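You operate a simulated robot arm through the tools that you are given. There is no shell and no other tool. Be economical: measure what you need, move in short steps, check, and stop when the job is done.

The job below is to be done with a simulated robot arm. You get a single attempt, and the scene is never put back.

Task
Release the emergency stop, reset, and bring slide A home.
Fine: use the screen keys; home means slide out and its red pin up.

Only the result counts: the job must be done as asked and must still hold three seconds after the hand-in. Knocking over, shifting, dropping, spilling or breaking anything else fails it.

Robot
A 6-joint arm with a fingered hand on a trunk, on a base that drives. Base frame: it is fixed to the floor where the robot stands at the start and does not move with it; the origin is under the middle of the robot, x ahead of it, y to its left, z up. Units: cm, rad, N and s.
With the tool pointing down near the work surface it reaches from about 22 to 66 cm from the robot's upright axis, wherever it stands. Its first joint turns from -2.897 to 2.897 rad. Places, roughly: a-slide [80, -10, 100]; a-slide pin [90, -10, 100]; emergency stop button [40, 0, 60]; orange button [40, 10, 60]; pin a key [30, 20, 70]; slide a key [30, 20, 70]; stop button rim [40, 0, 60]. Payload 4 kg.
The TCP is the grasp point between the finger pads, 2.6 cm short of the fingertips. In the tool frame z runs along the fingers and y along their closing line. Largest opening 14.8 cm; the body of the gripper starts 7.3 cm behind the TCP. The gripper is a hand of 3 fingers: y runs from the thumb to the fingers, the wrist lies at [0, 0, -23.9] in the tool frame, and closing takes about 1.5 s.
Orientation is that of the tool frame in the base frame, as a unit quaternion [x, y, z, w]. With the fingers straight down and closing along the base's y, the tool's x points along the base's -x, its y along +y and its z along -z.

Tools
- The arm moves only by the tool move_arm. Its argument "motion" is a list of rows, each an object (a shift or turn left out is 0, a gripper value left out holds the last) with "turn": the turn, a rotation vector about the base's x, y, z in rad, a list of three; "xyz": the shift along the base's x, y, z in cm, a list of three; "claw": the opening in per cent of the stroke, from 0 (shut) to 100 (fully open). In form: [{"turn": [wx, wy, wz], "xyz": [tx, ty, tz], "claw": claw}, ...]. A call has 1 to 20 rows; each row is the pose to reach, as a shift and turn from the pose commanded when the call began. Each row takes 0.2 s and may step no farther than 5 cm and 0.15 rad from the row before; otherwise, or with a gripper value out of range, the whole call is refused. Where a pose cannot be reached the arm comes as near as it can. A force on the tool above 40 N (or 10 N above the force at the start of the call, whichever is more), or a blocked arm, ends the call early, and 0.2 s more pass. The fingers move at their own pace (about 15.3 cm/s each) and stop on an object; they squeeze with about 28 N. The grip force told is the motor's: it shows also when the fingers shut on nothing. Time passes only in rows, and 0.2 s behind the last, so rows that repeat a pose let the fingers close. The reply holds the time, the measured pose of the TCP, the force on the tool along the base axes, the opening and the grip force, in the units named above and with some noise, with the torque about the TCP (base axes, N m) and any sound that the robot's microphone picked up, and new pictures: "pictures" is both (left out), scene, wrist or none.
- Cameras (640 x 400 px; columns grow to the right, rows downward): "scene" is now at [4.11, 18.94, 141.5]; the picture's right is [-0.39, -0.92, 0.00], its down [-0.68, 0.29, -0.67] and it looks along [0.62, -0.26, -0.74] (base axes); focal length 265 px, centre (320, 200). "wrist" rides on the gripper at [6.8, -3.9, -9] in the tool frame; the picture's right is [0.50, 0.87, 0.00], its down [-0.66, 0.38, -0.65] and it looks along [-0.57, 0.33, 0.76] (tool axes); focal length 222 px, centre (320, 200). There is no depth. A picture from a camera that has moved, and an enlarged one, comes with that camera's place and axes in the base frame and with its lens. The place of the scene camera against the robot may be out by one fixed shift of up to 2.5 cm in any direction.
- lift_body(by): slides the trunk up (or, below 0, down) by that many cm; the arm and the scene camera ride with it, the base frame stays. It gives what a move gives, with no picture.
- roll_base(legs): drives the robot by 1 to 6 legs, each [ahead, left, turn to the left] in cm, cm and rad, along the robot's own axes; the way and the turn of a leg run together, so that a leg with both is an arc; at most 150 cm and 3.142 rad a leg. The arm and the cameras ride along, it lands a little off, and it stops where it bumps. It gives what a move gives, and a new picture of the scene camera.
- preshape(shape): the hand has 3 fingers and takes this shape, open, in about a second: jaw (thumb against the fingers, like two jaws); tri (thumb and two fingers); tip (a fingertip pinch); poke (one finger out to press); point (the index stretched); flat (the hand flat); cup (the hand cupped); fist (a fist). The gripper value then closes the fingers along that shape, each until it touches; the sizes above hold for jaw. It gives what a move gives, with no picture.
- head_to(pan, tilt): turns the head with the scene camera to pan (to the left, within 2.094 rad either way) and tilt (down, from -0.506 to 1.204), counted from straight ahead of the robot. It gives what a move gives, and a new picture of the scene camera.
- enlarge(camera, box): a new picture of the part [left, top, right, bottom] of that camera's present view, enlarged. No time passes.
- job_done(): hands the job in; it is judged then, once.

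Work in short steps. Places have to be worked out from the pictures, the camera data and where the tool is seen: move nearer, look again, correct. Check each grasp and each placing, and mend what went wrong. You have 120 turns and 260 pictures in all, those below and enlarged ones among them. Open the gripper and draw the arm clear of the work before you hand the job in, unless the task says otherwise; then end with one line.

The tools are called after "Request:" as name(argument=value, ...) on one line, values as JSON. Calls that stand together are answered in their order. move_arm: Moves the arm, as the interface text tells. Its arguments: {"type":"object","properties":{"motion":{"type":"array","items":{"type":"object","properties":{"turn":{"type":"array","items":{"type":"number"}},"xyz":{"type":"array","items":{"type":"number"}},"claw":{"type":"number"}}}},"pictures":{"type":"string","enum":["both","scene","wrist","none"]}},"required":["motion"]} The other tools are called the same way: lift_body (by) slides the trunk up or down; preshape (shape) gives the hand a shape; roll_base (legs) drives the base; head_to (pan, tilt) turns the head that bears the scene camera; enlarge (camera, box) takes an enlarged picture of a part of a camera's view; job_done () hands the job in.

At the start:

```text
time: 0.0
position: [25.99, 22.73, 96.52]
orientation: [0.0, 1.0, 0.001, -0.001]
wrist_force: [-0.2, 0.5, -0.2]
wrist_torque: [-0.02, -0.03, 0.0]
gripper_width: 14.8
grasp_force: 0.0
shape: jaw
trunk travel left (down, up): [-17.5, 14.2]
robot x, y, heading: [0.1, 0.12, -0.001]
head pan, tilt: [-0.405, 0.838]
```

scene: 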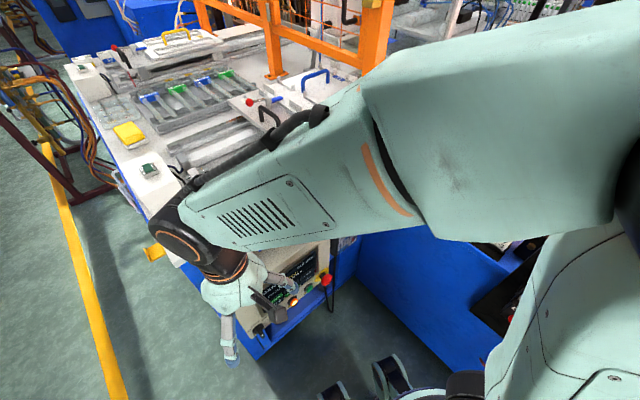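
wrist: 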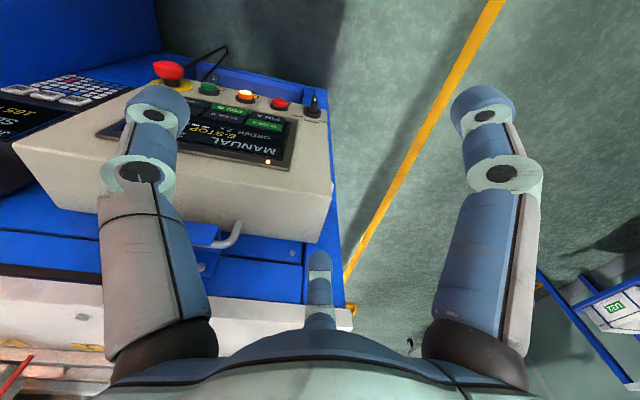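

The wrist view shows the control panel with its screen, e-stop and buttons. I'll enlarge both views to read the screen and layout.

Request:
enlarge(camera="wrist", box=[90, 50, 340, 206])

Request:
enlarge(camera="scene", box=[60, 20, 380, 220])

```text
2.56 times, centred on (215, 128) of wrist
camera zoom: at [19.31, 18.73, 105.61], right [-0.5, 0.87, 0.0], down [0.66, 0.38, 0.65], along [0.57, 0.33, -0.76], focal length 569 px, centre (589, 384)
```

zoom: 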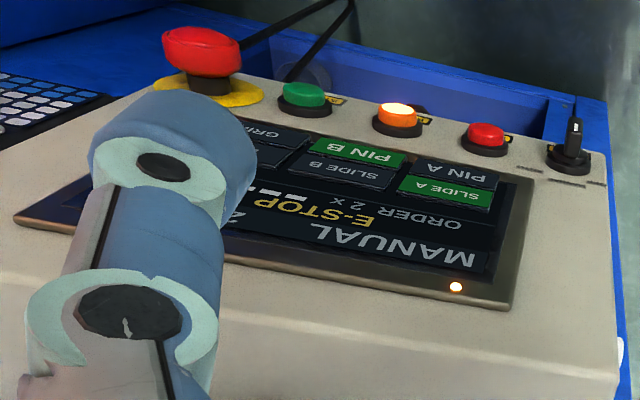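

```text
2.00 times, centred on (220, 120) of scene
camera zoom: at [4.11, 18.94, 141.5], right [-0.39, -0.92, 0.0], down [-0.68, 0.29, -0.67], along [0.62, -0.26, -0.74], focal length 529 px, centre (520, 360)
```

zoom: 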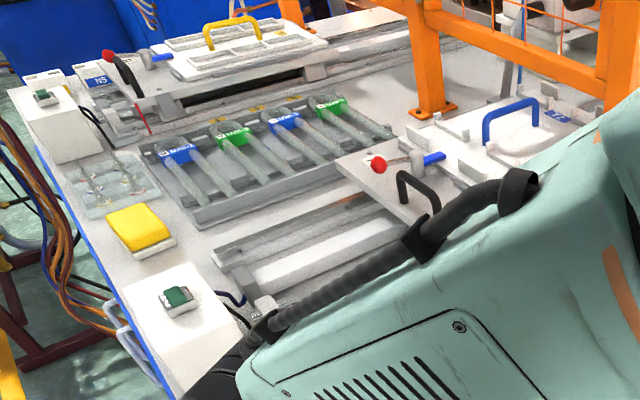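

The panel screen shows E-STOP, with SLIDE A and PIN B green. I'll turn the head to the right to see past the arm.

Request:
head_to(pan=-0.3, tilt=0.35)

Request:
move_arm(motion=[{"xyz": [-1, 4, 0]}, {"xyz": [-2, 8, 0]}, {"xyz": [-3, 12, 0]}])

```text
time: 0.9
position: [26.03, 22.54, 96.52]
orientation: [0.001, 1.0, -0.001, -0.001]
wrist_force: [-0.6, -0.1, -0.2]
wrist_torque: [0.0, 0.01, -0.03]
gripper_width: 14.78
grasp_force: 0.1
shape: jaw
trunk travel left (down, up): [-17.5, 14.2]
robot x, y, heading: [-0.49, -0.0, -0.001]
head pan, tilt: [-0.3, 0.351]
camera scene: at [5.77, 19.29, 145.76], right [-0.3, -0.96, 0.0], down [-0.33, 0.1, -0.94], along [0.9, -0.28, -0.34], focal length 265 px, centre (320, 200)
```

scene: 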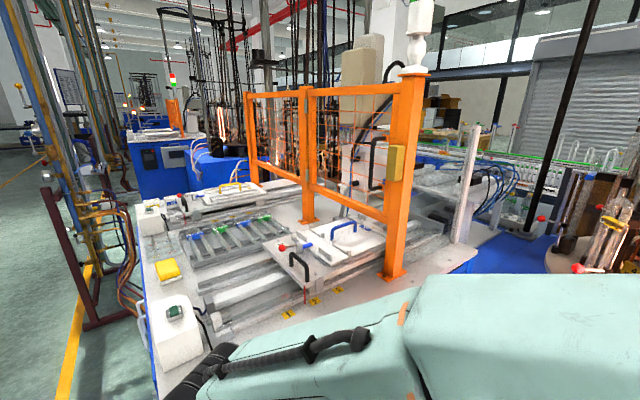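

```text
time: 1.7
position: [23.24, 34.7, 96.54]
orientation: [0.0, 1.0, 0.0, 0.0]
wrist_force: [-1.1, 0.8, 0.6]
wrist_torque: [0.01, 0.0, 0.02]
gripper_width: 14.76
grasp_force: 0.0
shape: jaw
trunk travel left (down, up): [-17.5, 14.2]
robot x, y, heading: [0.49, 0.16, 0.0]
head pan, tilt: [-0.3, 0.351]
camera scene: at [5.77, 19.4, 145.76], right [-0.3, -0.96, 0.0], down [-0.33, 0.1, -0.94], along [0.9, -0.28, -0.34], focal length 265 px, centre (320, 200)
camera wrist: at [16.36, 30.87, 105.66], right [-0.5, 0.87, 0.0], down [0.66, 0.38, 0.65], along [0.57, 0.33, -0.76], focal length 222 px, centre (320, 200)
```

scene: 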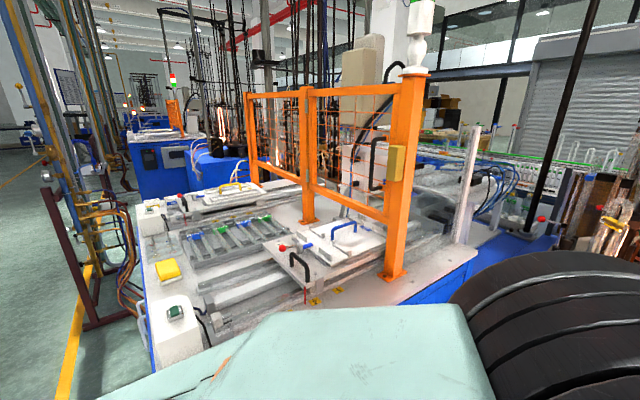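
wrist: 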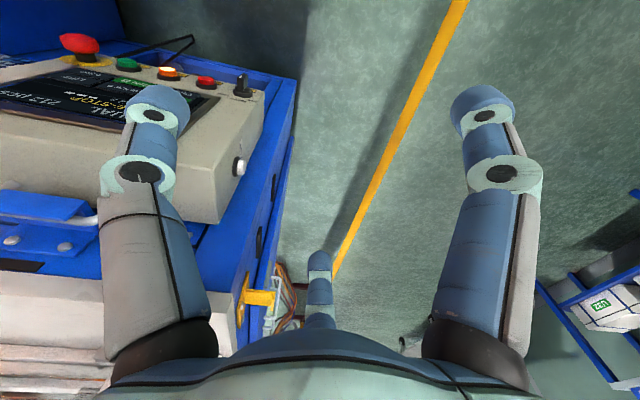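

Now I'll enlarge the near station to identify slide A and its pin.

Request:
enlarge(camera="scene", box=[200, 210, 400, 335])

Request:
enlarge(camera="scene", box=[120, 170, 320, 295])

Request:
enlarge(camera="wrist", box=[0, 20, 280, 195])

```text
3.20 times, centred on (300, 272) of scene
camera zoom: at [5.77, 19.4, 145.76], right [-0.3, -0.96, 0.0], down [-0.33, 0.1, -0.94], along [0.9, -0.28, -0.34], focal length 847 px, centre (384, -32)
```

zoom: 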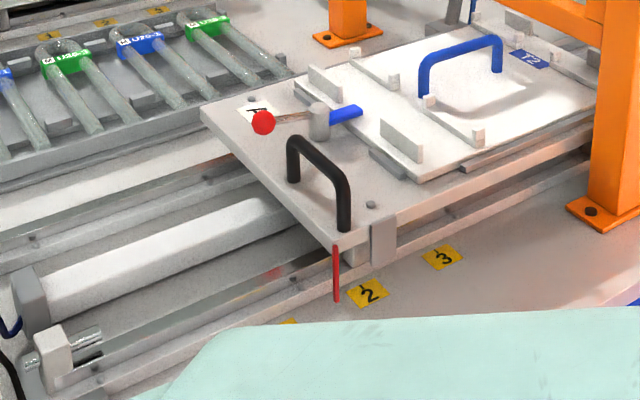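

```text
3.20 times, centred on (220, 232) of scene
camera zoom: at [5.77, 19.4, 145.76], right [-0.3, -0.96, 0.0], down [-0.33, 0.1, -0.94], along [0.9, -0.28, -0.34], focal length 847 px, centre (640, 96)
```

zoom: 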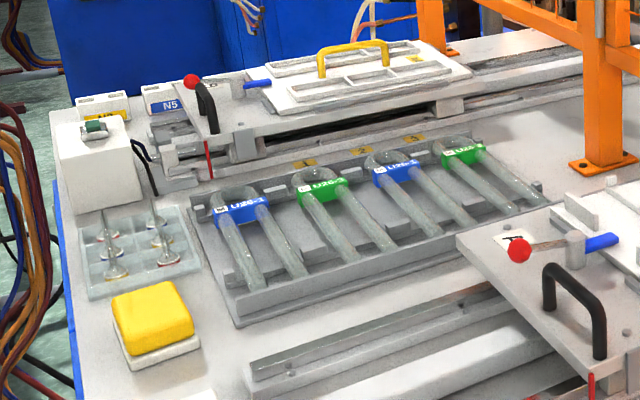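

```text
2.29 times, centred on (140, 108) of wrist
camera zoom: at [16.36, 30.87, 105.66], right [-0.5, 0.87, 0.0], down [0.66, 0.38, 0.65], along [0.57, 0.33, -0.76], focal length 508 px, centre (731, 411)
```

zoom: 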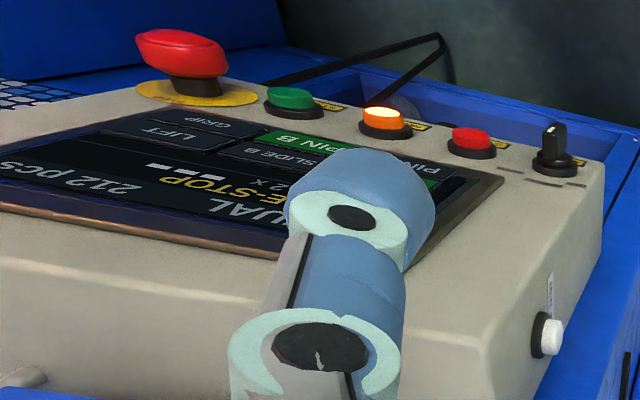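

Slide A (near station, label A) sits in at mark 2; slide B looks home. Next I bring the wrist camera over the e-stop for a close view.

Request:
move_arm(motion=[{"xyz": [0, -5, 0]}, {"xyz": [0, -10, 0]}, {"xyz": [0, -15, 0]}, {"xyz": [1, -20, -1]}, {"xyz": [2, -25, -2]}, {"xyz": [2, -29, -4]}], pictures="wrist")

Request:
enlarge(camera="wrist", box=[200, 60, 440, 210])

```text
refused: row 4 steps farther than a row can; nothing moved
```

```text
2.67 times, centred on (320, 135) of wrist
camera zoom: at [16.36, 30.87, 105.66], right [-0.5, 0.87, 0.0], down [0.66, 0.38, 0.65], along [0.57, 0.33, -0.76], focal length 592 px, centre (320, 373)
```

zoom: 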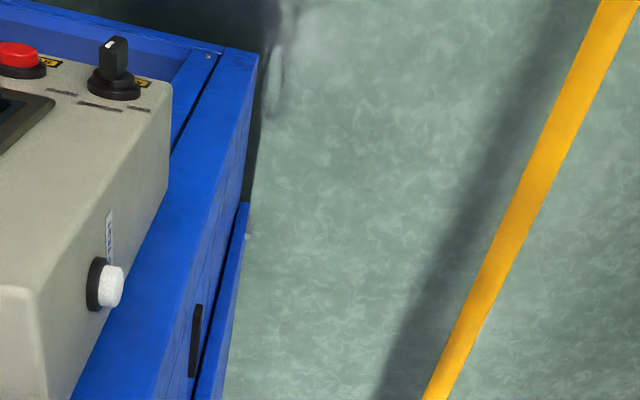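

The move was refused because of step length; I repeat with smaller rows.

Request:
move_arm(motion=[{"xyz": [0, -4.5, 0]}, {"xyz": [0, -9, 0]}, {"xyz": [0, -13.5, 0]}, {"xyz": [1, -18, -1]}, {"xyz": [2, -22, -2]}, {"xyz": [2, -26, -3]}, {"xyz": [2, -29, -4]}], pictures="wrist")

```text
time: 3.3
position: [25.23, 5.53, 92.48]
orientation: [0.0, 1.0, 0.001, 0.0]
wrist_force: [0.7, 0.5, 0.7]
wrist_torque: [0.01, -0.01, 0.01]
gripper_width: 14.8
grasp_force: 0.0
shape: jaw
trunk travel left (down, up): [-17.5, 14.2]
robot x, y, heading: [-0.13, 0.18, 0.002]
head pan, tilt: [-0.3, 0.351]
camera wrist: at [18.42, 1.64, 101.58], right [-0.5, 0.87, 0.0], down [0.65, 0.38, 0.65], along [0.57, 0.33, -0.76], focal length 222 px, centre (320, 200)
```

wrist: 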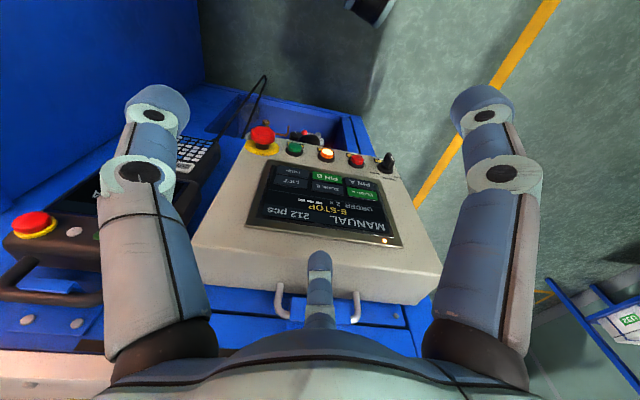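

Two e-stops are visible: one on this panel, one on a pendant. Enlarge to see labels.

Request:
enlarge(camera="wrist", box=[230, 110, 422, 230])

Request:
enlarge(camera="wrist", box=[0, 100, 256, 260])

Request:
enlarge(camera="wrist", box=[236, 115, 316, 165])

```text
3.33 times, centred on (326, 170) of wrist
camera zoom: at [18.42, 1.64, 101.58], right [-0.5, 0.87, 0.0], down [0.65, 0.38, 0.65], along [0.57, 0.33, -0.76], focal length 740 px, centre (300, 300)
```

zoom: 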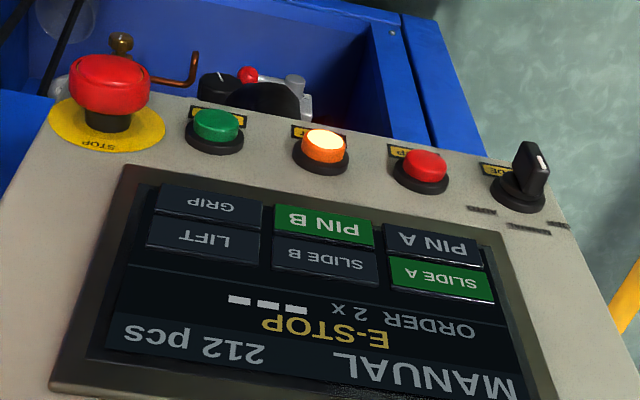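

```text
2.50 times, centred on (128, 180) of wrist
camera zoom: at [18.42, 1.64, 101.58], right [-0.5, 0.87, 0.0], down [0.65, 0.38, 0.65], along [0.57, 0.33, -0.76], focal length 555 px, centre (800, 250)
```

zoom: 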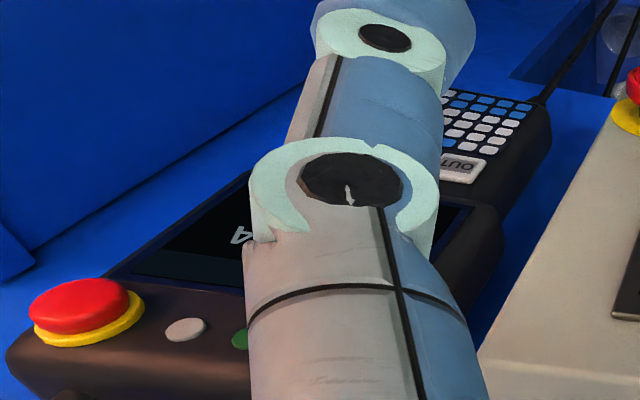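

```text
8.00 times, centred on (276, 140) of wrist
camera zoom: at [18.42, 1.64, 101.58], right [-0.5, 0.87, 0.0], down [0.65, 0.38, 0.65], along [0.57, 0.33, -0.76], focal length 1777 px, centre (672, 680)
```

zoom: 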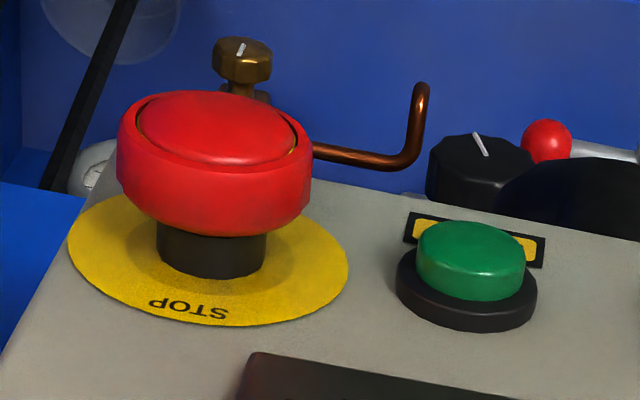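

Triangulating: orange button ≈(35.9,13.2,64), e-stop cap ≈(37.8,1.4,65), PIN A key ≈(34,18.2,72), SLIDE A ≈(34,18.2,75). The panel face is near vertical, normal about (-0.93,-0.36,0). I back the base off and turn to face it squarely.

Request:
roll_base(legs=[[-9.5, -8, 0], [0, 0, 0.37]])

Request:
head_to(pan=0.0, tilt=0.9)

```text
time: 5.8
position: [11.99, 6.44, 92.46]
orientation: [-0.185, 0.983, 0.001, 0.0]
wrist_force: [0.3, -0.7, 0.4]
wrist_torque: [0.01, -0.01, -0.01]
gripper_width: 14.77
grasp_force: 0.1
shape: jaw
trunk travel left (down, up): [-17.5, 14.2]
robot x, y, heading: [-9.36, -8.3, 0.368]
head pan, tilt: [-0.3, 0.351]
camera scene: at [-10.78, 12.52, 145.77], right [0.07, -1.0, 0.0], down [-0.34, -0.02, -0.94], along [0.94, 0.07, -0.34], focal length 265 px, centre (320, 200)
```

scene: 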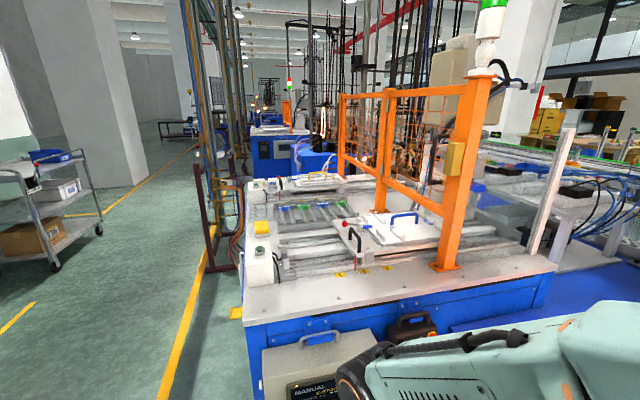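

```text
time: 6.8
position: [12.09, 6.49, 92.53]
orientation: [-0.185, 0.983, 0.0, -0.001]
wrist_force: [0.2, -1.1, 0.4]
wrist_torque: [0.03, 0.01, 0.0]
gripper_width: 14.8
grasp_force: 0.0
shape: jaw
trunk travel left (down, up): [-17.5, 14.2]
robot x, y, heading: [-9.25, -7.97, 0.372]
head pan, tilt: [0.0, 0.901]
camera scene: at [-13.03, 14.61, 141.02], right [0.36, -0.93, 0.0], down [-0.73, -0.28, -0.62], along [0.58, 0.23, -0.78], focal length 265 px, centre (320, 200)
```

scene: 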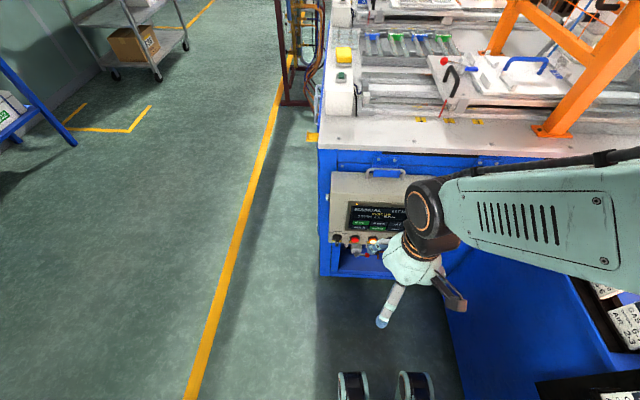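

The base faces the table front squarely now. I tilt the hand up toward the panel (about 0.6 rad) and lower it to look at the panel frontally.

Request:
move_arm(motion=[{"xyz": [2, -0.9, -2.4], "turn": [0.043, -0.112, 0]}, {"xyz": [4.1, -1.8, -4.8], "turn": [0.086, -0.223, 0]}, {"xyz": [6.2, -2.7, -7.2], "turn": [0.13, -0.335, 0]}, {"xyz": [8.2, -3.6, -9.6], "turn": [0.173, -0.446, 0]}, {"xyz": [10.3, -4.5, -12], "turn": [0.216, -0.558, 0]}])

Request:
enlarge(camera="wrist", box=[160, 60, 480, 260])

```text
time: 8.0
position: [26.44, 2.86, 80.0]
orientation: [-0.178, 0.939, 0.054, 0.288]
wrist_force: [0.3, 0.3, -0.8]
wrist_torque: [0.02, 0.02, 0.0]
gripper_width: 14.77
grasp_force: 0.0
shape: jaw
out of reach, approached as far as the arm can: row 3, 4, 5
trunk travel left (down, up): [-17.5, 14.2]
robot x, y, heading: [-9.49, -8.05, 0.375]
head pan, tilt: [0.0, 0.901]
camera scene: at [-12.94, 14.59, 141.02], right [0.36, -0.93, 0.0], down [-0.73, -0.28, -0.62], along [0.58, 0.23, -0.78], focal length 265 px, centre (320, 200)
camera wrist: at [17.96, -4.65, 83.85], right [-0.7, 0.66, -0.28], down [0.02, 0.42, 0.91], along [0.71, 0.63, -0.31], focal length 222 px, centre (320, 200)
```

scene: 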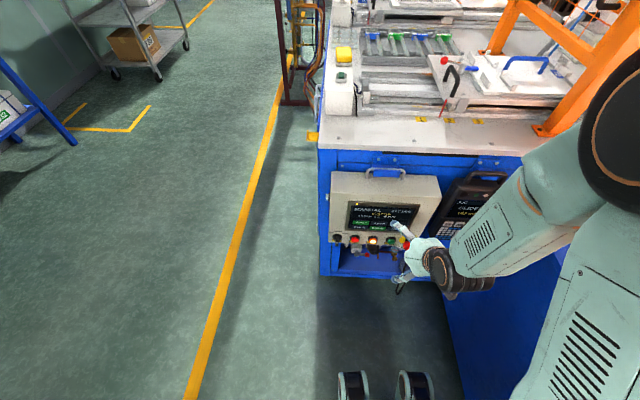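
wrist: 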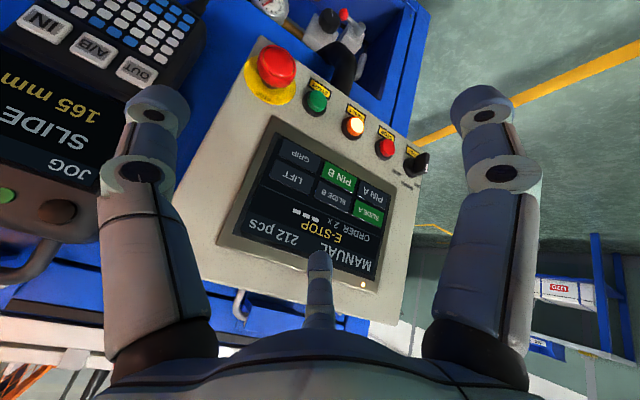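

```text
2.00 times, centred on (320, 160) of wrist
camera zoom: at [17.96, -4.65, 83.85], right [-0.7, 0.66, -0.28], down [0.02, 0.42, 0.91], along [0.71, 0.63, -0.31], focal length 444 px, centre (320, 280)
```

zoom: 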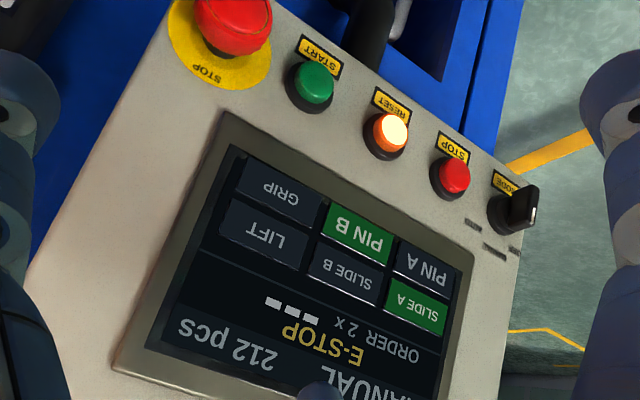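

RESET is the orange button, now confirmed. Panel face is vertical with inward direction ≈(0.949,0.316,0). I back the base 12 cm more, align heading, and lower the trunk so the hand can go horizontal.

Request:
roll_base(legs=[[-12, 0, -0.05]])

Request:
lift_body(by=-14)

```text
time: 9.2
position: [15.65, -2.99, 80.09]
orientation: [-0.153, 0.943, 0.046, 0.291]
wrist_force: [-0.7, 0.3, -0.6]
wrist_torque: [0.0, -0.01, 0.04]
gripper_width: 14.8
grasp_force: 0.0
shape: jaw
trunk travel left (down, up): [-17.5, 14.2]
robot x, y, heading: [-20.89, -11.86, 0.325]
head pan, tilt: [0.0, 0.901]
camera scene: at [-23.35, 10.6, 141.02], right [0.32, -0.95, 0.0], down [-0.74, -0.25, -0.62], along [0.59, 0.2, -0.78], focal length 265 px, centre (320, 200)
```

scene: 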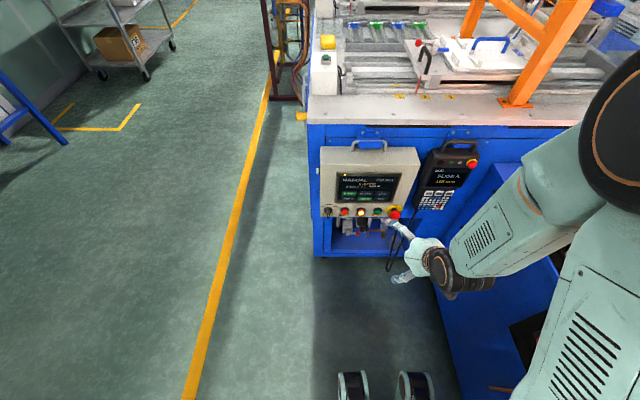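

```text
time: 10.9
position: [16.6, -2.59, 63.96]
orientation: [-0.154, 0.949, 0.043, 0.271]
wrist_force: [0.0, -0.1, 0.6]
wrist_torque: [0.0, 0.03, 0.0]
gripper_width: 14.8
grasp_force: 0.0
shape: jaw
trunk travel left (down, up): [-3.5, 28.2]
robot x, y, heading: [-20.62, -12.15, 0.326]
head pan, tilt: [0.0, 0.901]
```

Heading is aligned. Now I rotate the hand to horizontal while moving ahead, still well short of the panel.

Request:
move_arm(motion=[{"xyz": [1.5, 0, 0.2], "turn": [0.046, -0.137, 0]}, {"xyz": [3, -0.1, 0.4], "turn": [0.091, -0.274, 0]}, {"xyz": [4.5, -0.2, 0.6], "turn": [0.137, -0.411, 0]}, {"xyz": [6, -0.2, 0.8], "turn": [0.182, -0.547, 0]}, {"xyz": [7.3, -0.3, 1], "turn": [0.228, -0.684, 0]}, {"xyz": [8.5, -0.3, 1], "turn": [0.273, -0.82, 0]}, {"xyz": [8.5, -0.3, 1], "turn": [0.308, -0.923, 0]}])

```text
time: 12.5
position: [25.22, -2.93, 64.91]
orientation: [-0.115, 0.712, 0.11, 0.684]
wrist_force: [-0.6, 0.3, 0.3]
wrist_torque: [0.03, 0.0, 0.0]
gripper_width: 14.8
grasp_force: 0.1
shape: jaw
out of reach, approached as far as the arm can: row 1, 2, 3
trunk travel left (down, up): [-3.5, 28.2]
robot x, y, heading: [-20.91, -12.26, 0.321]
head pan, tilt: [0.0, 0.901]
camera scene: at [-19.47, 11.89, 126.28], right [0.32, -0.95, 0.0], down [-0.74, -0.25, -0.62], along [0.59, 0.2, -0.78], focal length 265 px, centre (320, 200)
camera wrist: at [17.6, -9.59, 58.5], right [-0.29, 0.81, -0.5], down [-0.71, 0.16, 0.68], along [0.64, 0.56, 0.53], focal length 222 px, centre (320, 200)
```

scene: 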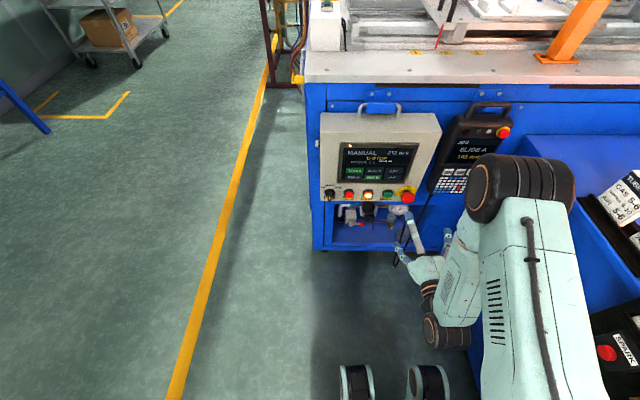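
wrist: 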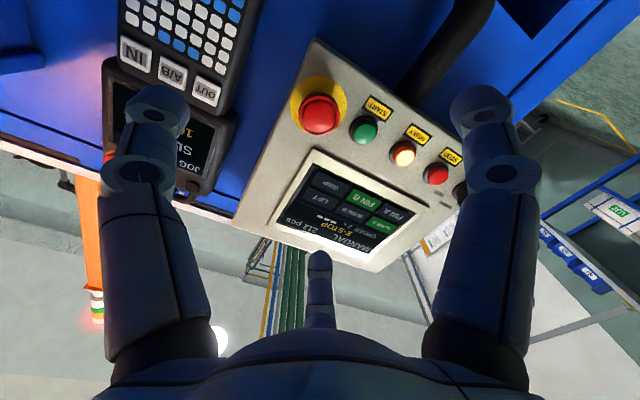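

Tool is horizontal and laterally aligned with the e-stop (≈13 cm ahead of TCP). I narrow the opening to ~8 cm and approach to 8 cm.

Request:
move_arm(motion=[{"xyz": [2.5, 0.83, -0.1], "claw": 55}, {"xyz": [5, 1.67, -0.2], "claw": 55}, {"xyz": [7.6, 2.5, -0.3], "claw": 55}])

Request:
enlarge(camera="scene", box=[310, 130, 470, 230])

```text
time: 13.3
position: [32.9, -0.66, 64.39]
orientation: [-0.116, 0.713, 0.111, 0.683]
wrist_force: [0.5, 0.1, 0.6]
wrist_torque: [0.0, 0.0, 0.01]
gripper_width: 8.16
grasp_force: 0.1
shape: jaw
trunk travel left (down, up): [-3.5, 28.2]
robot x, y, heading: [-20.84, -12.22, 0.327]
head pan, tilt: [0.0, 0.901]
camera scene: at [-19.47, 11.89, 126.28], right [0.32, -0.95, 0.0], down [-0.74, -0.25, -0.62], along [0.59, 0.2, -0.78], focal length 265 px, centre (320, 200)
camera wrist: at [25.19, -7.27, 58.26], right [-0.29, 0.81, -0.5], down [-0.71, 0.16, 0.68], along [0.64, 0.56, 0.53], focal length 222 px, centre (320, 200)
```

scene: 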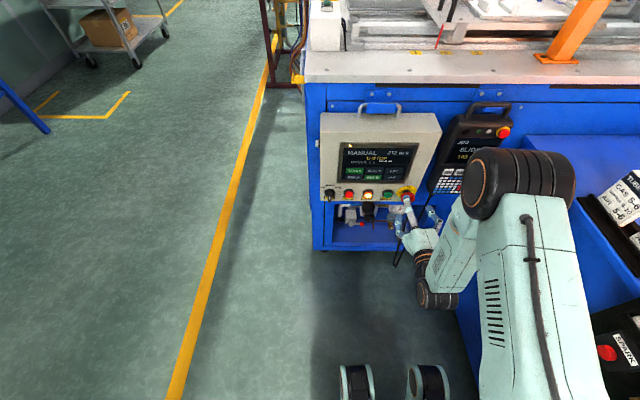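
wrist: 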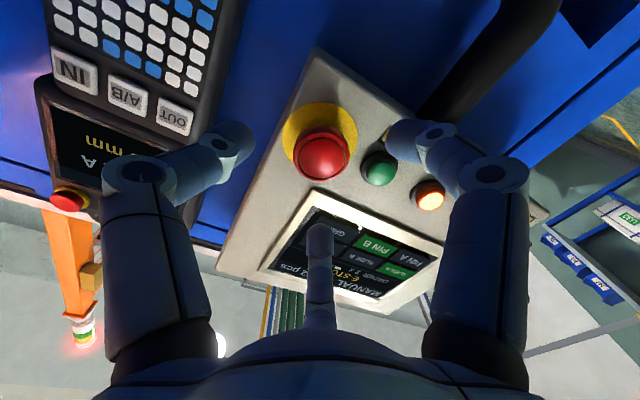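

```text
4.00 times, centred on (390, 180) of scene
camera zoom: at [-19.47, 11.89, 126.28], right [0.32, -0.95, 0.0], down [-0.74, -0.25, -0.62], along [0.59, 0.2, -0.78], focal length 1058 px, centre (40, 280)
```

zoom: 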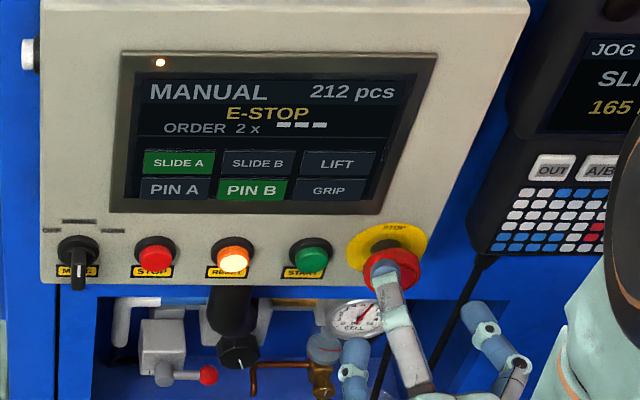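

Screen reads well from the scene camera; hand is centred on the cap. I advance 3 cm with slightly narrower fingers and check.

Request:
move_arm(motion=[{"xyz": [1.4, 0.55, 0], "claw": 50}, {"xyz": [2.8, 1.1, 0.1], "claw": 50}])

Request:
enlarge(camera="scene", box=[350, 150, 470, 225])

```text
time: 13.9
position: [35.69, 0.59, 64.66]
orientation: [-0.116, 0.713, 0.11, 0.683]
wrist_force: [0.7, 0.3, -0.5]
wrist_torque: [0.02, -0.03, 0.02]
gripper_width: 7.42
grasp_force: 0.2
shape: jaw
trunk travel left (down, up): [-3.5, 28.2]
robot x, y, heading: [-20.61, -12.16, 0.32]
head pan, tilt: [0.0, 0.901]
camera scene: at [-19.47, 11.89, 126.28], right [0.32, -0.95, 0.0], down [-0.74, -0.25, -0.62], along [0.59, 0.2, -0.78], focal length 265 px, centre (320, 200)
camera wrist: at [27.93, -6.06, 58.31], right [-0.29, 0.81, -0.5], down [-0.71, 0.16, 0.68], along [0.64, 0.56, 0.53], focal length 222 px, centre (320, 200)
```

scene: 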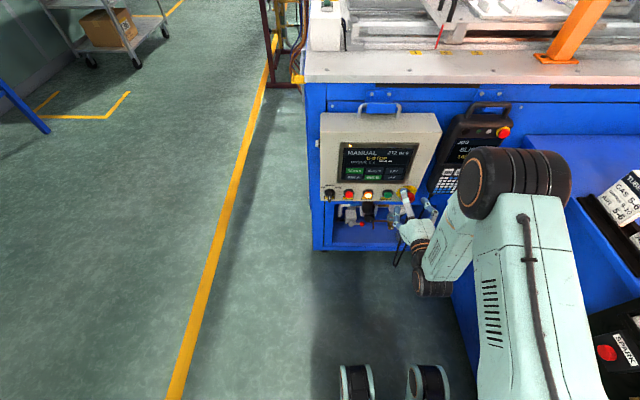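
wrist: 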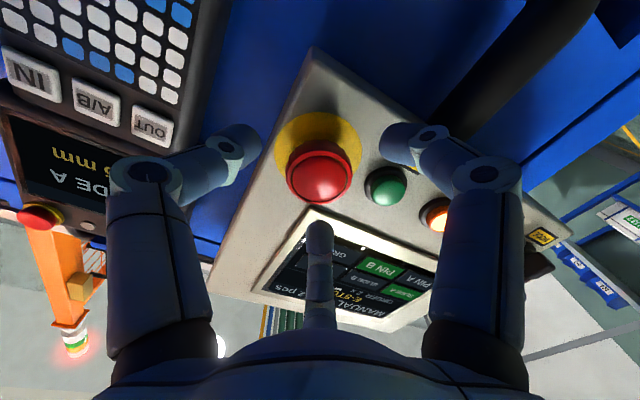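

```text
5.33 times, centred on (410, 188) of scene
camera zoom: at [-19.47, 11.89, 126.28], right [0.32, -0.95, 0.0], down [-0.74, -0.25, -0.62], along [0.59, 0.2, -0.78], focal length 1411 px, centre (-160, 267)
```

zoom: 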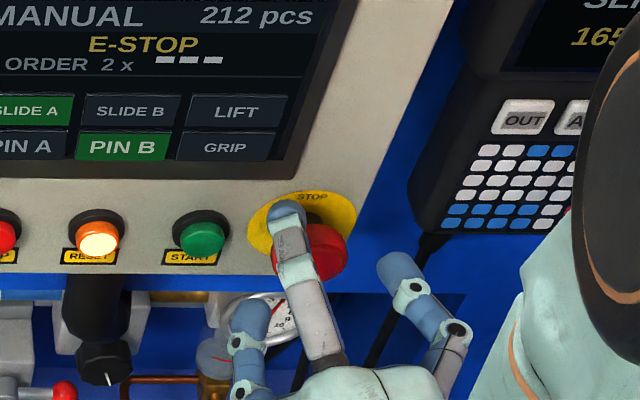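

In jaw shape the two fingers straddle widely and may miss the 4 cm cap. I back off and take the tri shape, which suits a round knob.

Request:
move_arm(motion=[{"xyz": [-3.8, -1.26, 0]}, {"xyz": [-7.6, -2.5, 0]}], pictures="none")

Request:
preshape(shape="tri")

Request:
move_arm(motion=[{"claw": 60}, {"claw": 60}])

Request:
enlarge(camera="scene", box=[350, 150, 470, 225])

```text
time: 14.5
position: [27.86, -2.02, 64.38]
orientation: [-0.116, 0.713, 0.111, 0.683]
wrist_force: [-1.1, 0.2, -0.1]
wrist_torque: [0.0, 0.0, -0.03]
gripper_width: 7.45
grasp_force: 0.1
shape: jaw
trunk travel left (down, up): [-3.5, 28.2]
robot x, y, heading: [-20.62, -11.75, 0.32]
head pan, tilt: [0.0, 0.901]
```

```text
time: 15.4
position: [27.87, -2.03, 64.5]
orientation: [-0.116, 0.713, 0.111, 0.683]
wrist_force: [0.1, -1.2, -0.1]
wrist_torque: [-0.01, 0.01, -0.01]
gripper_width: 14.77
grasp_force: 0.1
shape: tri
trunk travel left (down, up): [-3.5, 28.2]
robot x, y, heading: [-20.57, -11.87, 0.323]
head pan, tilt: [0.0, 0.901]
```

```text
time: 16.0
position: [27.81, -2.07, 64.33]
orientation: [-0.116, 0.713, 0.111, 0.683]
wrist_force: [-0.2, 1.0, -0.3]
wrist_torque: [-0.02, 0.01, -0.04]
gripper_width: 8.95
grasp_force: 0.0
shape: tri
trunk travel left (down, up): [-3.5, 28.2]
robot x, y, heading: [-20.76, -12.26, 0.325]
head pan, tilt: [0.0, 0.901]
camera scene: at [-19.48, 11.89, 126.28], right [0.32, -0.95, 0.0], down [-0.74, -0.25, -0.62], along [0.59, 0.2, -0.78], focal length 265 px, centre (320, 200)
camera wrist: at [20.2, -8.69, 58.12], right [-0.29, 0.81, -0.5], down [-0.71, 0.16, 0.68], along [0.64, 0.56, 0.53], focal length 222 px, centre (320, 200)
```

scene: 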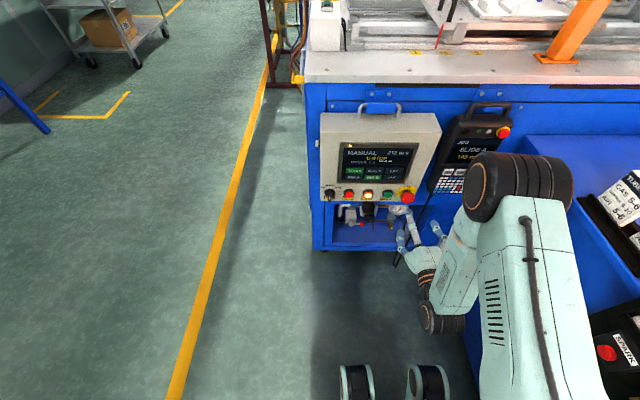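
wrist: 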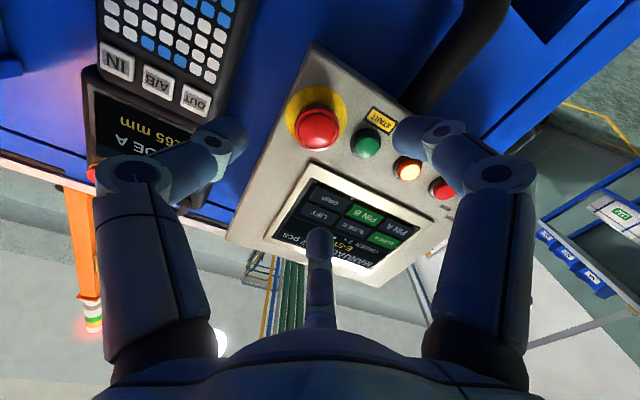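

```text
5.33 times, centred on (410, 188) of scene
camera zoom: at [-19.48, 11.89, 126.28], right [0.32, -0.95, 0.0], down [-0.74, -0.25, -0.62], along [0.59, 0.2, -0.78], focal length 1411 px, centre (-160, 267)
```

zoom: 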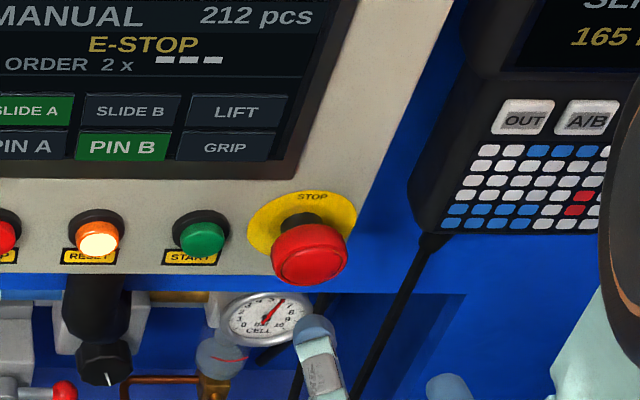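

The cap is well in view and centred. Advancing about 10 cm with the tri grip at 50 %.

Request:
move_arm(motion=[{"xyz": [3, 1, 0], "claw": 50}, {"xyz": [6, 2, 0], "claw": 50}, {"xyz": [8, 2.7, 0], "claw": 50}, {"xyz": [9.7, 3.25, 0], "claw": 50}])

Request:
enlarge(camera="scene", box=[350, 150, 470, 225])

```text
time: 17.0
position: [37.62, 1.37, 64.52]
orientation: [-0.116, 0.713, 0.111, 0.683]
wrist_force: [-4.3, -0.6, -1.4]
wrist_torque: [0.02, -0.18, 0.12]
gripper_width: 7.34
grasp_force: 0.1
shape: tri
trunk travel left (down, up): [-3.5, 28.2]
robot x, y, heading: [-20.66, -12.45, 0.321]
head pan, tilt: [0.0, 0.901]
camera scene: at [-19.54, 11.87, 126.29], right [0.32, -0.95, 0.0], down [-0.74, -0.25, -0.62], along [0.59, 0.2, -0.78], focal length 265 px, centre (320, 200)
camera wrist: at [30.0, -5.31, 58.21], right [-0.29, 0.81, -0.5], down [-0.71, 0.16, 0.68], along [0.64, 0.56, 0.53], focal length 222 px, centre (320, 200)
```

scene: 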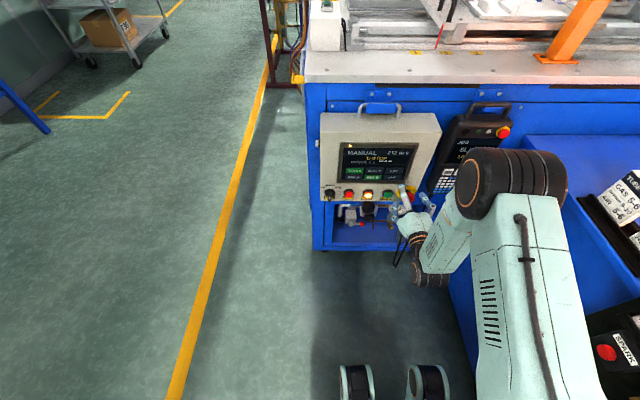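
wrist: 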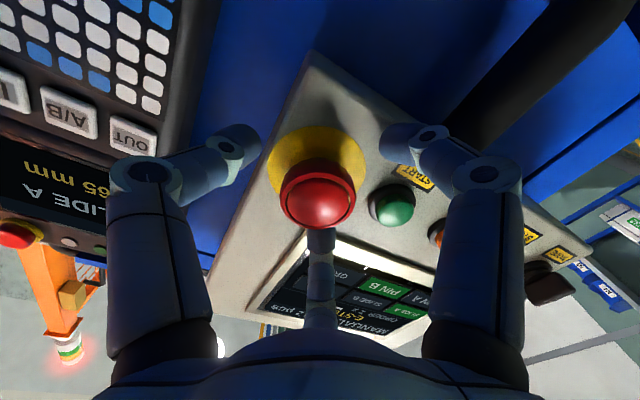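

```text
5.33 times, centred on (410, 188) of scene
camera zoom: at [-19.54, 11.87, 126.29], right [0.32, -0.95, 0.0], down [-0.74, -0.25, -0.62], along [0.59, 0.2, -0.78], focal length 1411 px, centre (-160, 267)
```

zoom: 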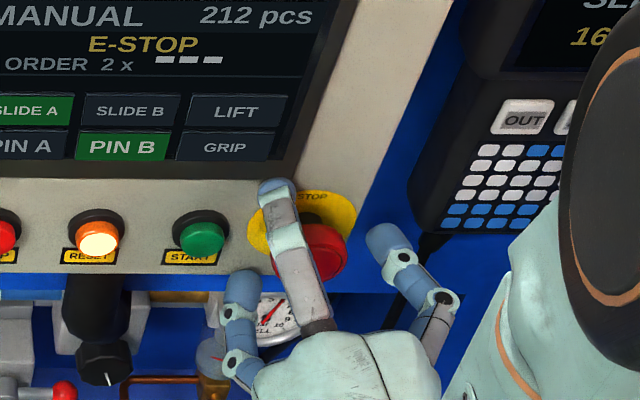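

A light touch (4 N) tells the fingertips are near the panel. I back off 0.5 cm and close on the cap.

Request:
move_arm(motion=[{"xyz": [-0.5, -0.17, 0], "claw": 45}, {"xyz": [-0.5, -0.17, 0], "claw": 20}, {"xyz": [-0.5, -0.17, 0], "claw": 15}, {"xyz": [-0.5, -0.17, 0], "claw": 15}, {"xyz": [-0.5, -0.17, 0], "claw": 15}])

Request:
enlarge(camera="scene", box=[350, 150, 470, 225])

```text
time: 18.2
position: [37.13, 1.14, 64.39]
orientation: [-0.115, 0.713, 0.109, 0.683]
wrist_force: [5.0, 1.3, -2.2]
wrist_torque: [0.05, 0.03, -0.02]
gripper_width: 3.48
grasp_force: 27.7
shape: tri
trunk travel left (down, up): [-3.5, 28.2]
robot x, y, heading: [-20.83, -11.99, 0.327]
head pan, tilt: [0.0, 0.901]
camera scene: at [-19.42, 11.9, 126.28], right [0.32, -0.95, 0.0], down [-0.74, -0.25, -0.62], along [0.59, 0.2, -0.78], focal length 265 px, centre (320, 200)
camera wrist: at [29.5, -5.45, 58.2], right [-0.29, 0.81, -0.5], down [-0.71, 0.16, 0.68], along [0.64, 0.56, 0.53], focal length 222 px, centre (320, 200)
```

scene: 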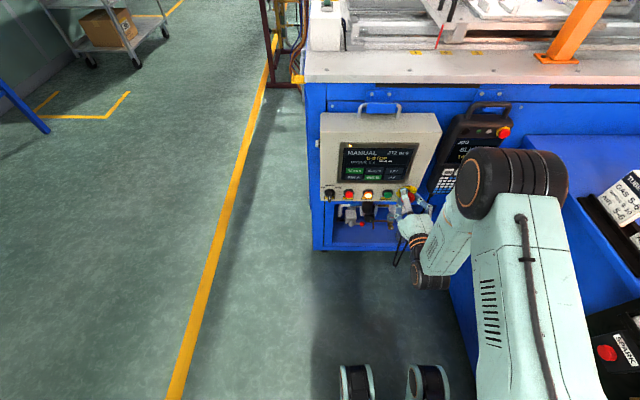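
wrist: 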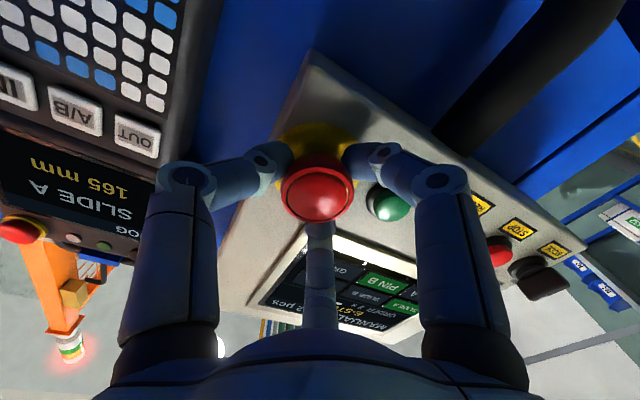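

```text
5.33 times, centred on (410, 188) of scene
camera zoom: at [-19.42, 11.9, 126.28], right [0.32, -0.95, 0.0], down [-0.74, -0.25, -0.62], along [0.59, 0.2, -0.78], focal length 1411 px, centre (-160, 267)
```

zoom: 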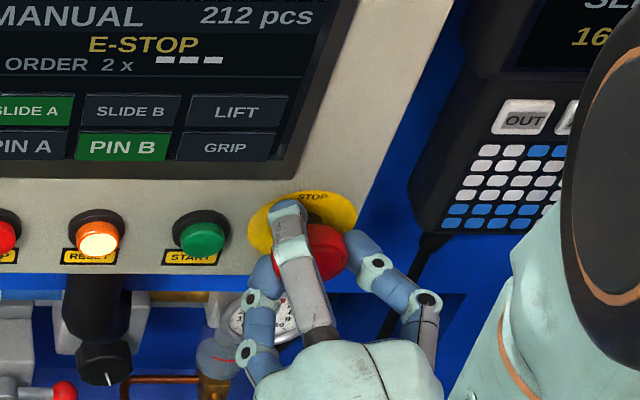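

Gripped (27.7 N, width 3.5). I twist clockwise (about the inward normal) in small steps to about 0.75 rad and watch the screen.

Request:
move_arm(motion=[{"turn": [0.133, 0.044, 0]}, {"turn": [0.266, 0.088, 0]}, {"turn": [0.398, 0.133, 0]}, {"turn": [0.531, 0.177, 0]}, {"turn": [0.664, 0.221, 0]}])

Request:
enlarge(camera="scene", box=[310, 130, 470, 230])

```text
time: 19.4
position: [37.19, 1.27, 64.53]
orientation: [0.127, 0.708, 0.348, 0.601]
wrist_force: [0.7, 2.4, -1.7]
wrist_torque: [-0.05, -0.03, -0.03]
gripper_width: 3.45
grasp_force: 28.3
shape: tri
trunk travel left (down, up): [-3.5, 28.2]
robot x, y, heading: [-20.56, -12.08, 0.325]
head pan, tilt: [0.0, 0.901]
camera scene: at [-19.46, 11.91, 126.28], right [0.32, -0.95, 0.0], down [-0.74, -0.25, -0.62], along [0.59, 0.2, -0.78], focal length 265 px, centre (320, 200)
camera wrist: at [27.93, -0.66, 57.3], right [-0.33, 0.93, 0.18], down [-0.54, -0.34, 0.77], along [0.77, 0.16, 0.62], focal length 222 px, centre (320, 200)
```

scene: 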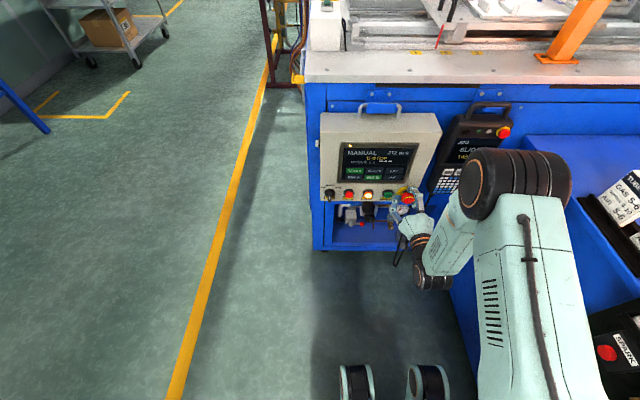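
wrist: 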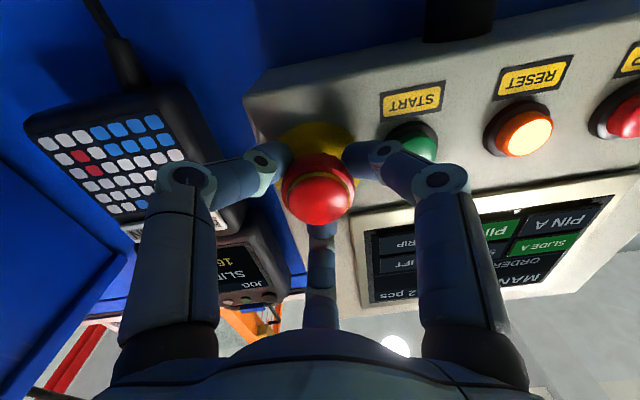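

```text
4.00 times, centred on (390, 180) of scene
camera zoom: at [-19.46, 11.91, 126.28], right [0.32, -0.95, 0.0], down [-0.74, -0.25, -0.62], along [0.59, 0.2, -0.78], focal length 1058 px, centre (40, 280)
```

zoom: 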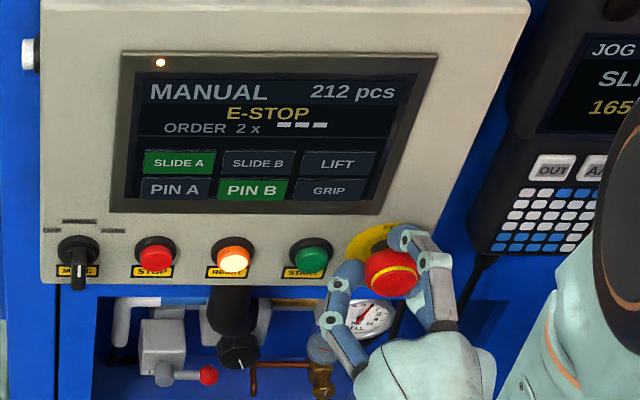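

The inner cap now stands out with a yellow ring showing, suggesting it popped out. I let go, back off and look.

Request:
move_arm(motion=[{"claw": 50}, {"claw": 50}, {"claw": 50}, {"xyz": [-2.5, -0.83, 0]}, {"xyz": [-5, -1.67, 0]}, {"xyz": [-7.5, -2.5, 0]}], pictures="wrist")

Request:
enlarge(camera="scene", box=[310, 130, 470, 230])

```text
time: 20.8
position: [29.64, -1.49, 64.7]
orientation: [0.126, 0.707, 0.347, 0.602]
wrist_force: [0.8, -0.2, 0.3]
wrist_torque: [0.0, -0.02, 0.0]
gripper_width: 7.36
grasp_force: 0.1
shape: tri
trunk travel left (down, up): [-3.5, 28.2]
robot x, y, heading: [-20.64, -11.99, 0.32]
head pan, tilt: [0.0, 0.901]
camera wrist: at [20.46, -3.33, 57.4], right [-0.33, 0.93, 0.17], down [-0.55, -0.34, 0.77], along [0.77, 0.16, 0.62], focal length 222 px, centre (320, 200)
```

wrist: 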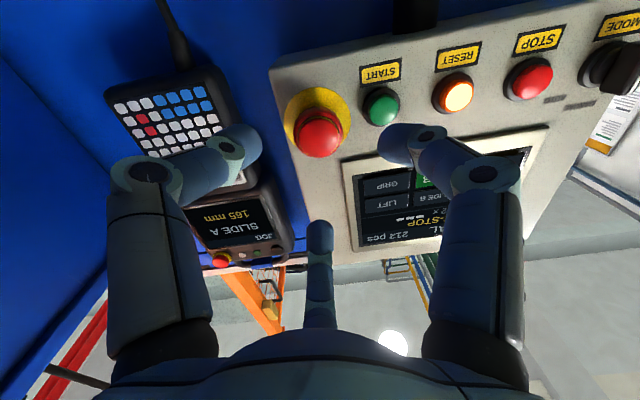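

```text
4.00 times, centred on (390, 180) of scene
camera zoom: at [-19.48, 11.88, 126.29], right [0.32, -0.95, 0.0], down [-0.74, -0.25, -0.62], along [0.59, 0.2, -0.78], focal length 1058 px, centre (40, 280)
```

zoom: 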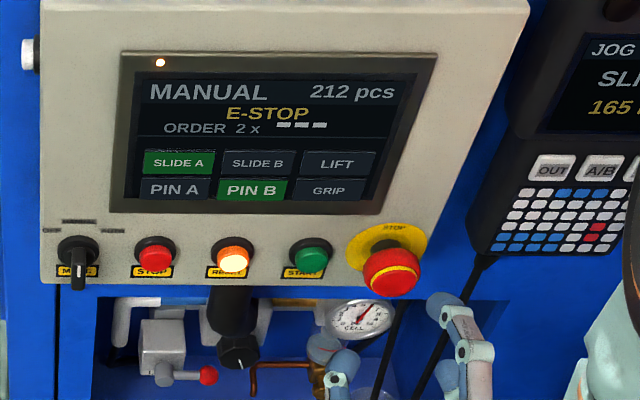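

The e-stop has popped out. Next I undo the roll, and take the poke shape to press RESET.

Request:
move_arm(motion=[{"xyz": [-1, 0, 0], "turn": [-0.133, -0.044, 0]}, {"xyz": [-2, 0.5, 0], "turn": [-0.266, -0.088, 0]}, {"xyz": [-3, 1, 0], "turn": [-0.398, -0.133, 0]}, {"xyz": [-4, 2, 0], "turn": [-0.531, -0.177, 0]}, {"xyz": [-5, 4, 0], "turn": [-0.664, -0.221, 0]}], pictures="none")

Request:
preshape(shape="poke")

Request:
move_arm(motion=[{"xyz": [-1, 4, 0]}])

Request:
enlarge(camera="scene", box=[310, 130, 470, 230])

```text
time: 22.0
position: [24.71, 2.68, 64.49]
orientation: [-0.116, 0.712, 0.109, 0.683]
wrist_force: [0.4, -0.2, -0.1]
wrist_torque: [0.0, 0.03, 0.01]
gripper_width: 7.35
grasp_force: 0.1
shape: tri
trunk travel left (down, up): [-3.5, 28.2]
robot x, y, heading: [-20.52, -12.0, 0.322]
head pan, tilt: [0.0, 0.901]
```

```text
time: 22.9
position: [24.73, 2.63, 64.54]
orientation: [-0.115, 0.713, 0.11, 0.682]
wrist_force: [0.3, 1.0, 0.1]
wrist_torque: [0.04, -0.01, 0.0]
gripper_width: 0.01
grasp_force: 0.1
shape: poke
trunk travel left (down, up): [-3.5, 28.2]
robot x, y, heading: [-20.65, -12.1, 0.32]
head pan, tilt: [0.0, 0.901]
```

```text
time: 23.3
position: [23.71, 6.83, 64.41]
orientation: [-0.116, 0.713, 0.11, 0.683]
wrist_force: [0.2, 0.5, 0.7]
wrist_torque: [0.0, 0.0, -0.01]
gripper_width: 0.0
grasp_force: 0.0
shape: poke
trunk travel left (down, up): [-3.5, 28.2]
robot x, y, heading: [-20.3, -12.05, 0.323]
head pan, tilt: [0.0, 0.901]
camera scene: at [-19.48, 11.9, 126.28], right [0.32, -0.95, 0.0], down [-0.74, -0.25, -0.62], along [0.59, 0.2, -0.78], focal length 265 px, centre (320, 200)
camera wrist: at [16.1, -0.01, 58.18], right [-0.29, 0.81, -0.5], down [-0.71, 0.16, 0.68], along [0.64, 0.56, 0.53], focal length 222 px, centre (320, 200)
```

scene: 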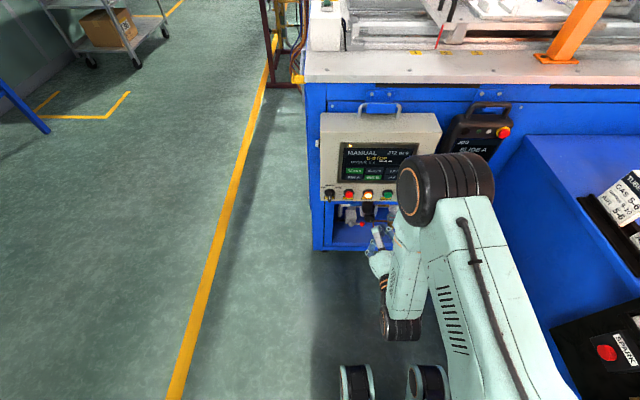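
wrist: 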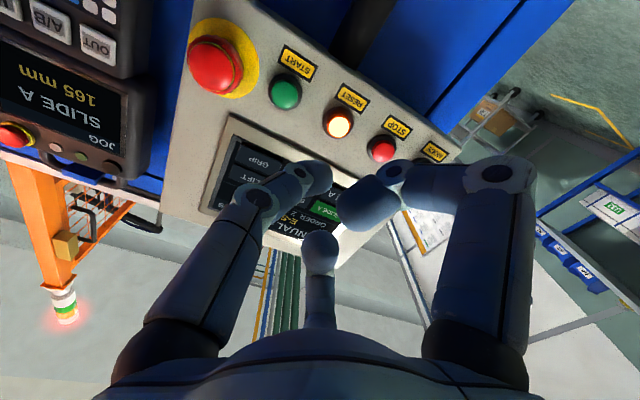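

```text
4.00 times, centred on (390, 180) of scene
camera zoom: at [-19.48, 11.9, 126.28], right [0.32, -0.95, 0.0], down [-0.74, -0.25, -0.62], along [0.59, 0.2, -0.78], focal length 1058 px, centre (40, 280)
```

zoom: 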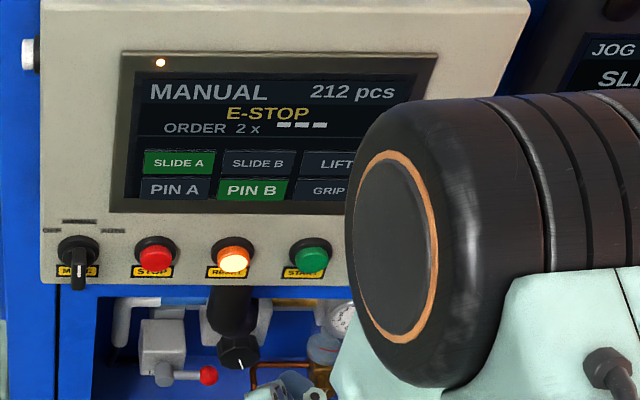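

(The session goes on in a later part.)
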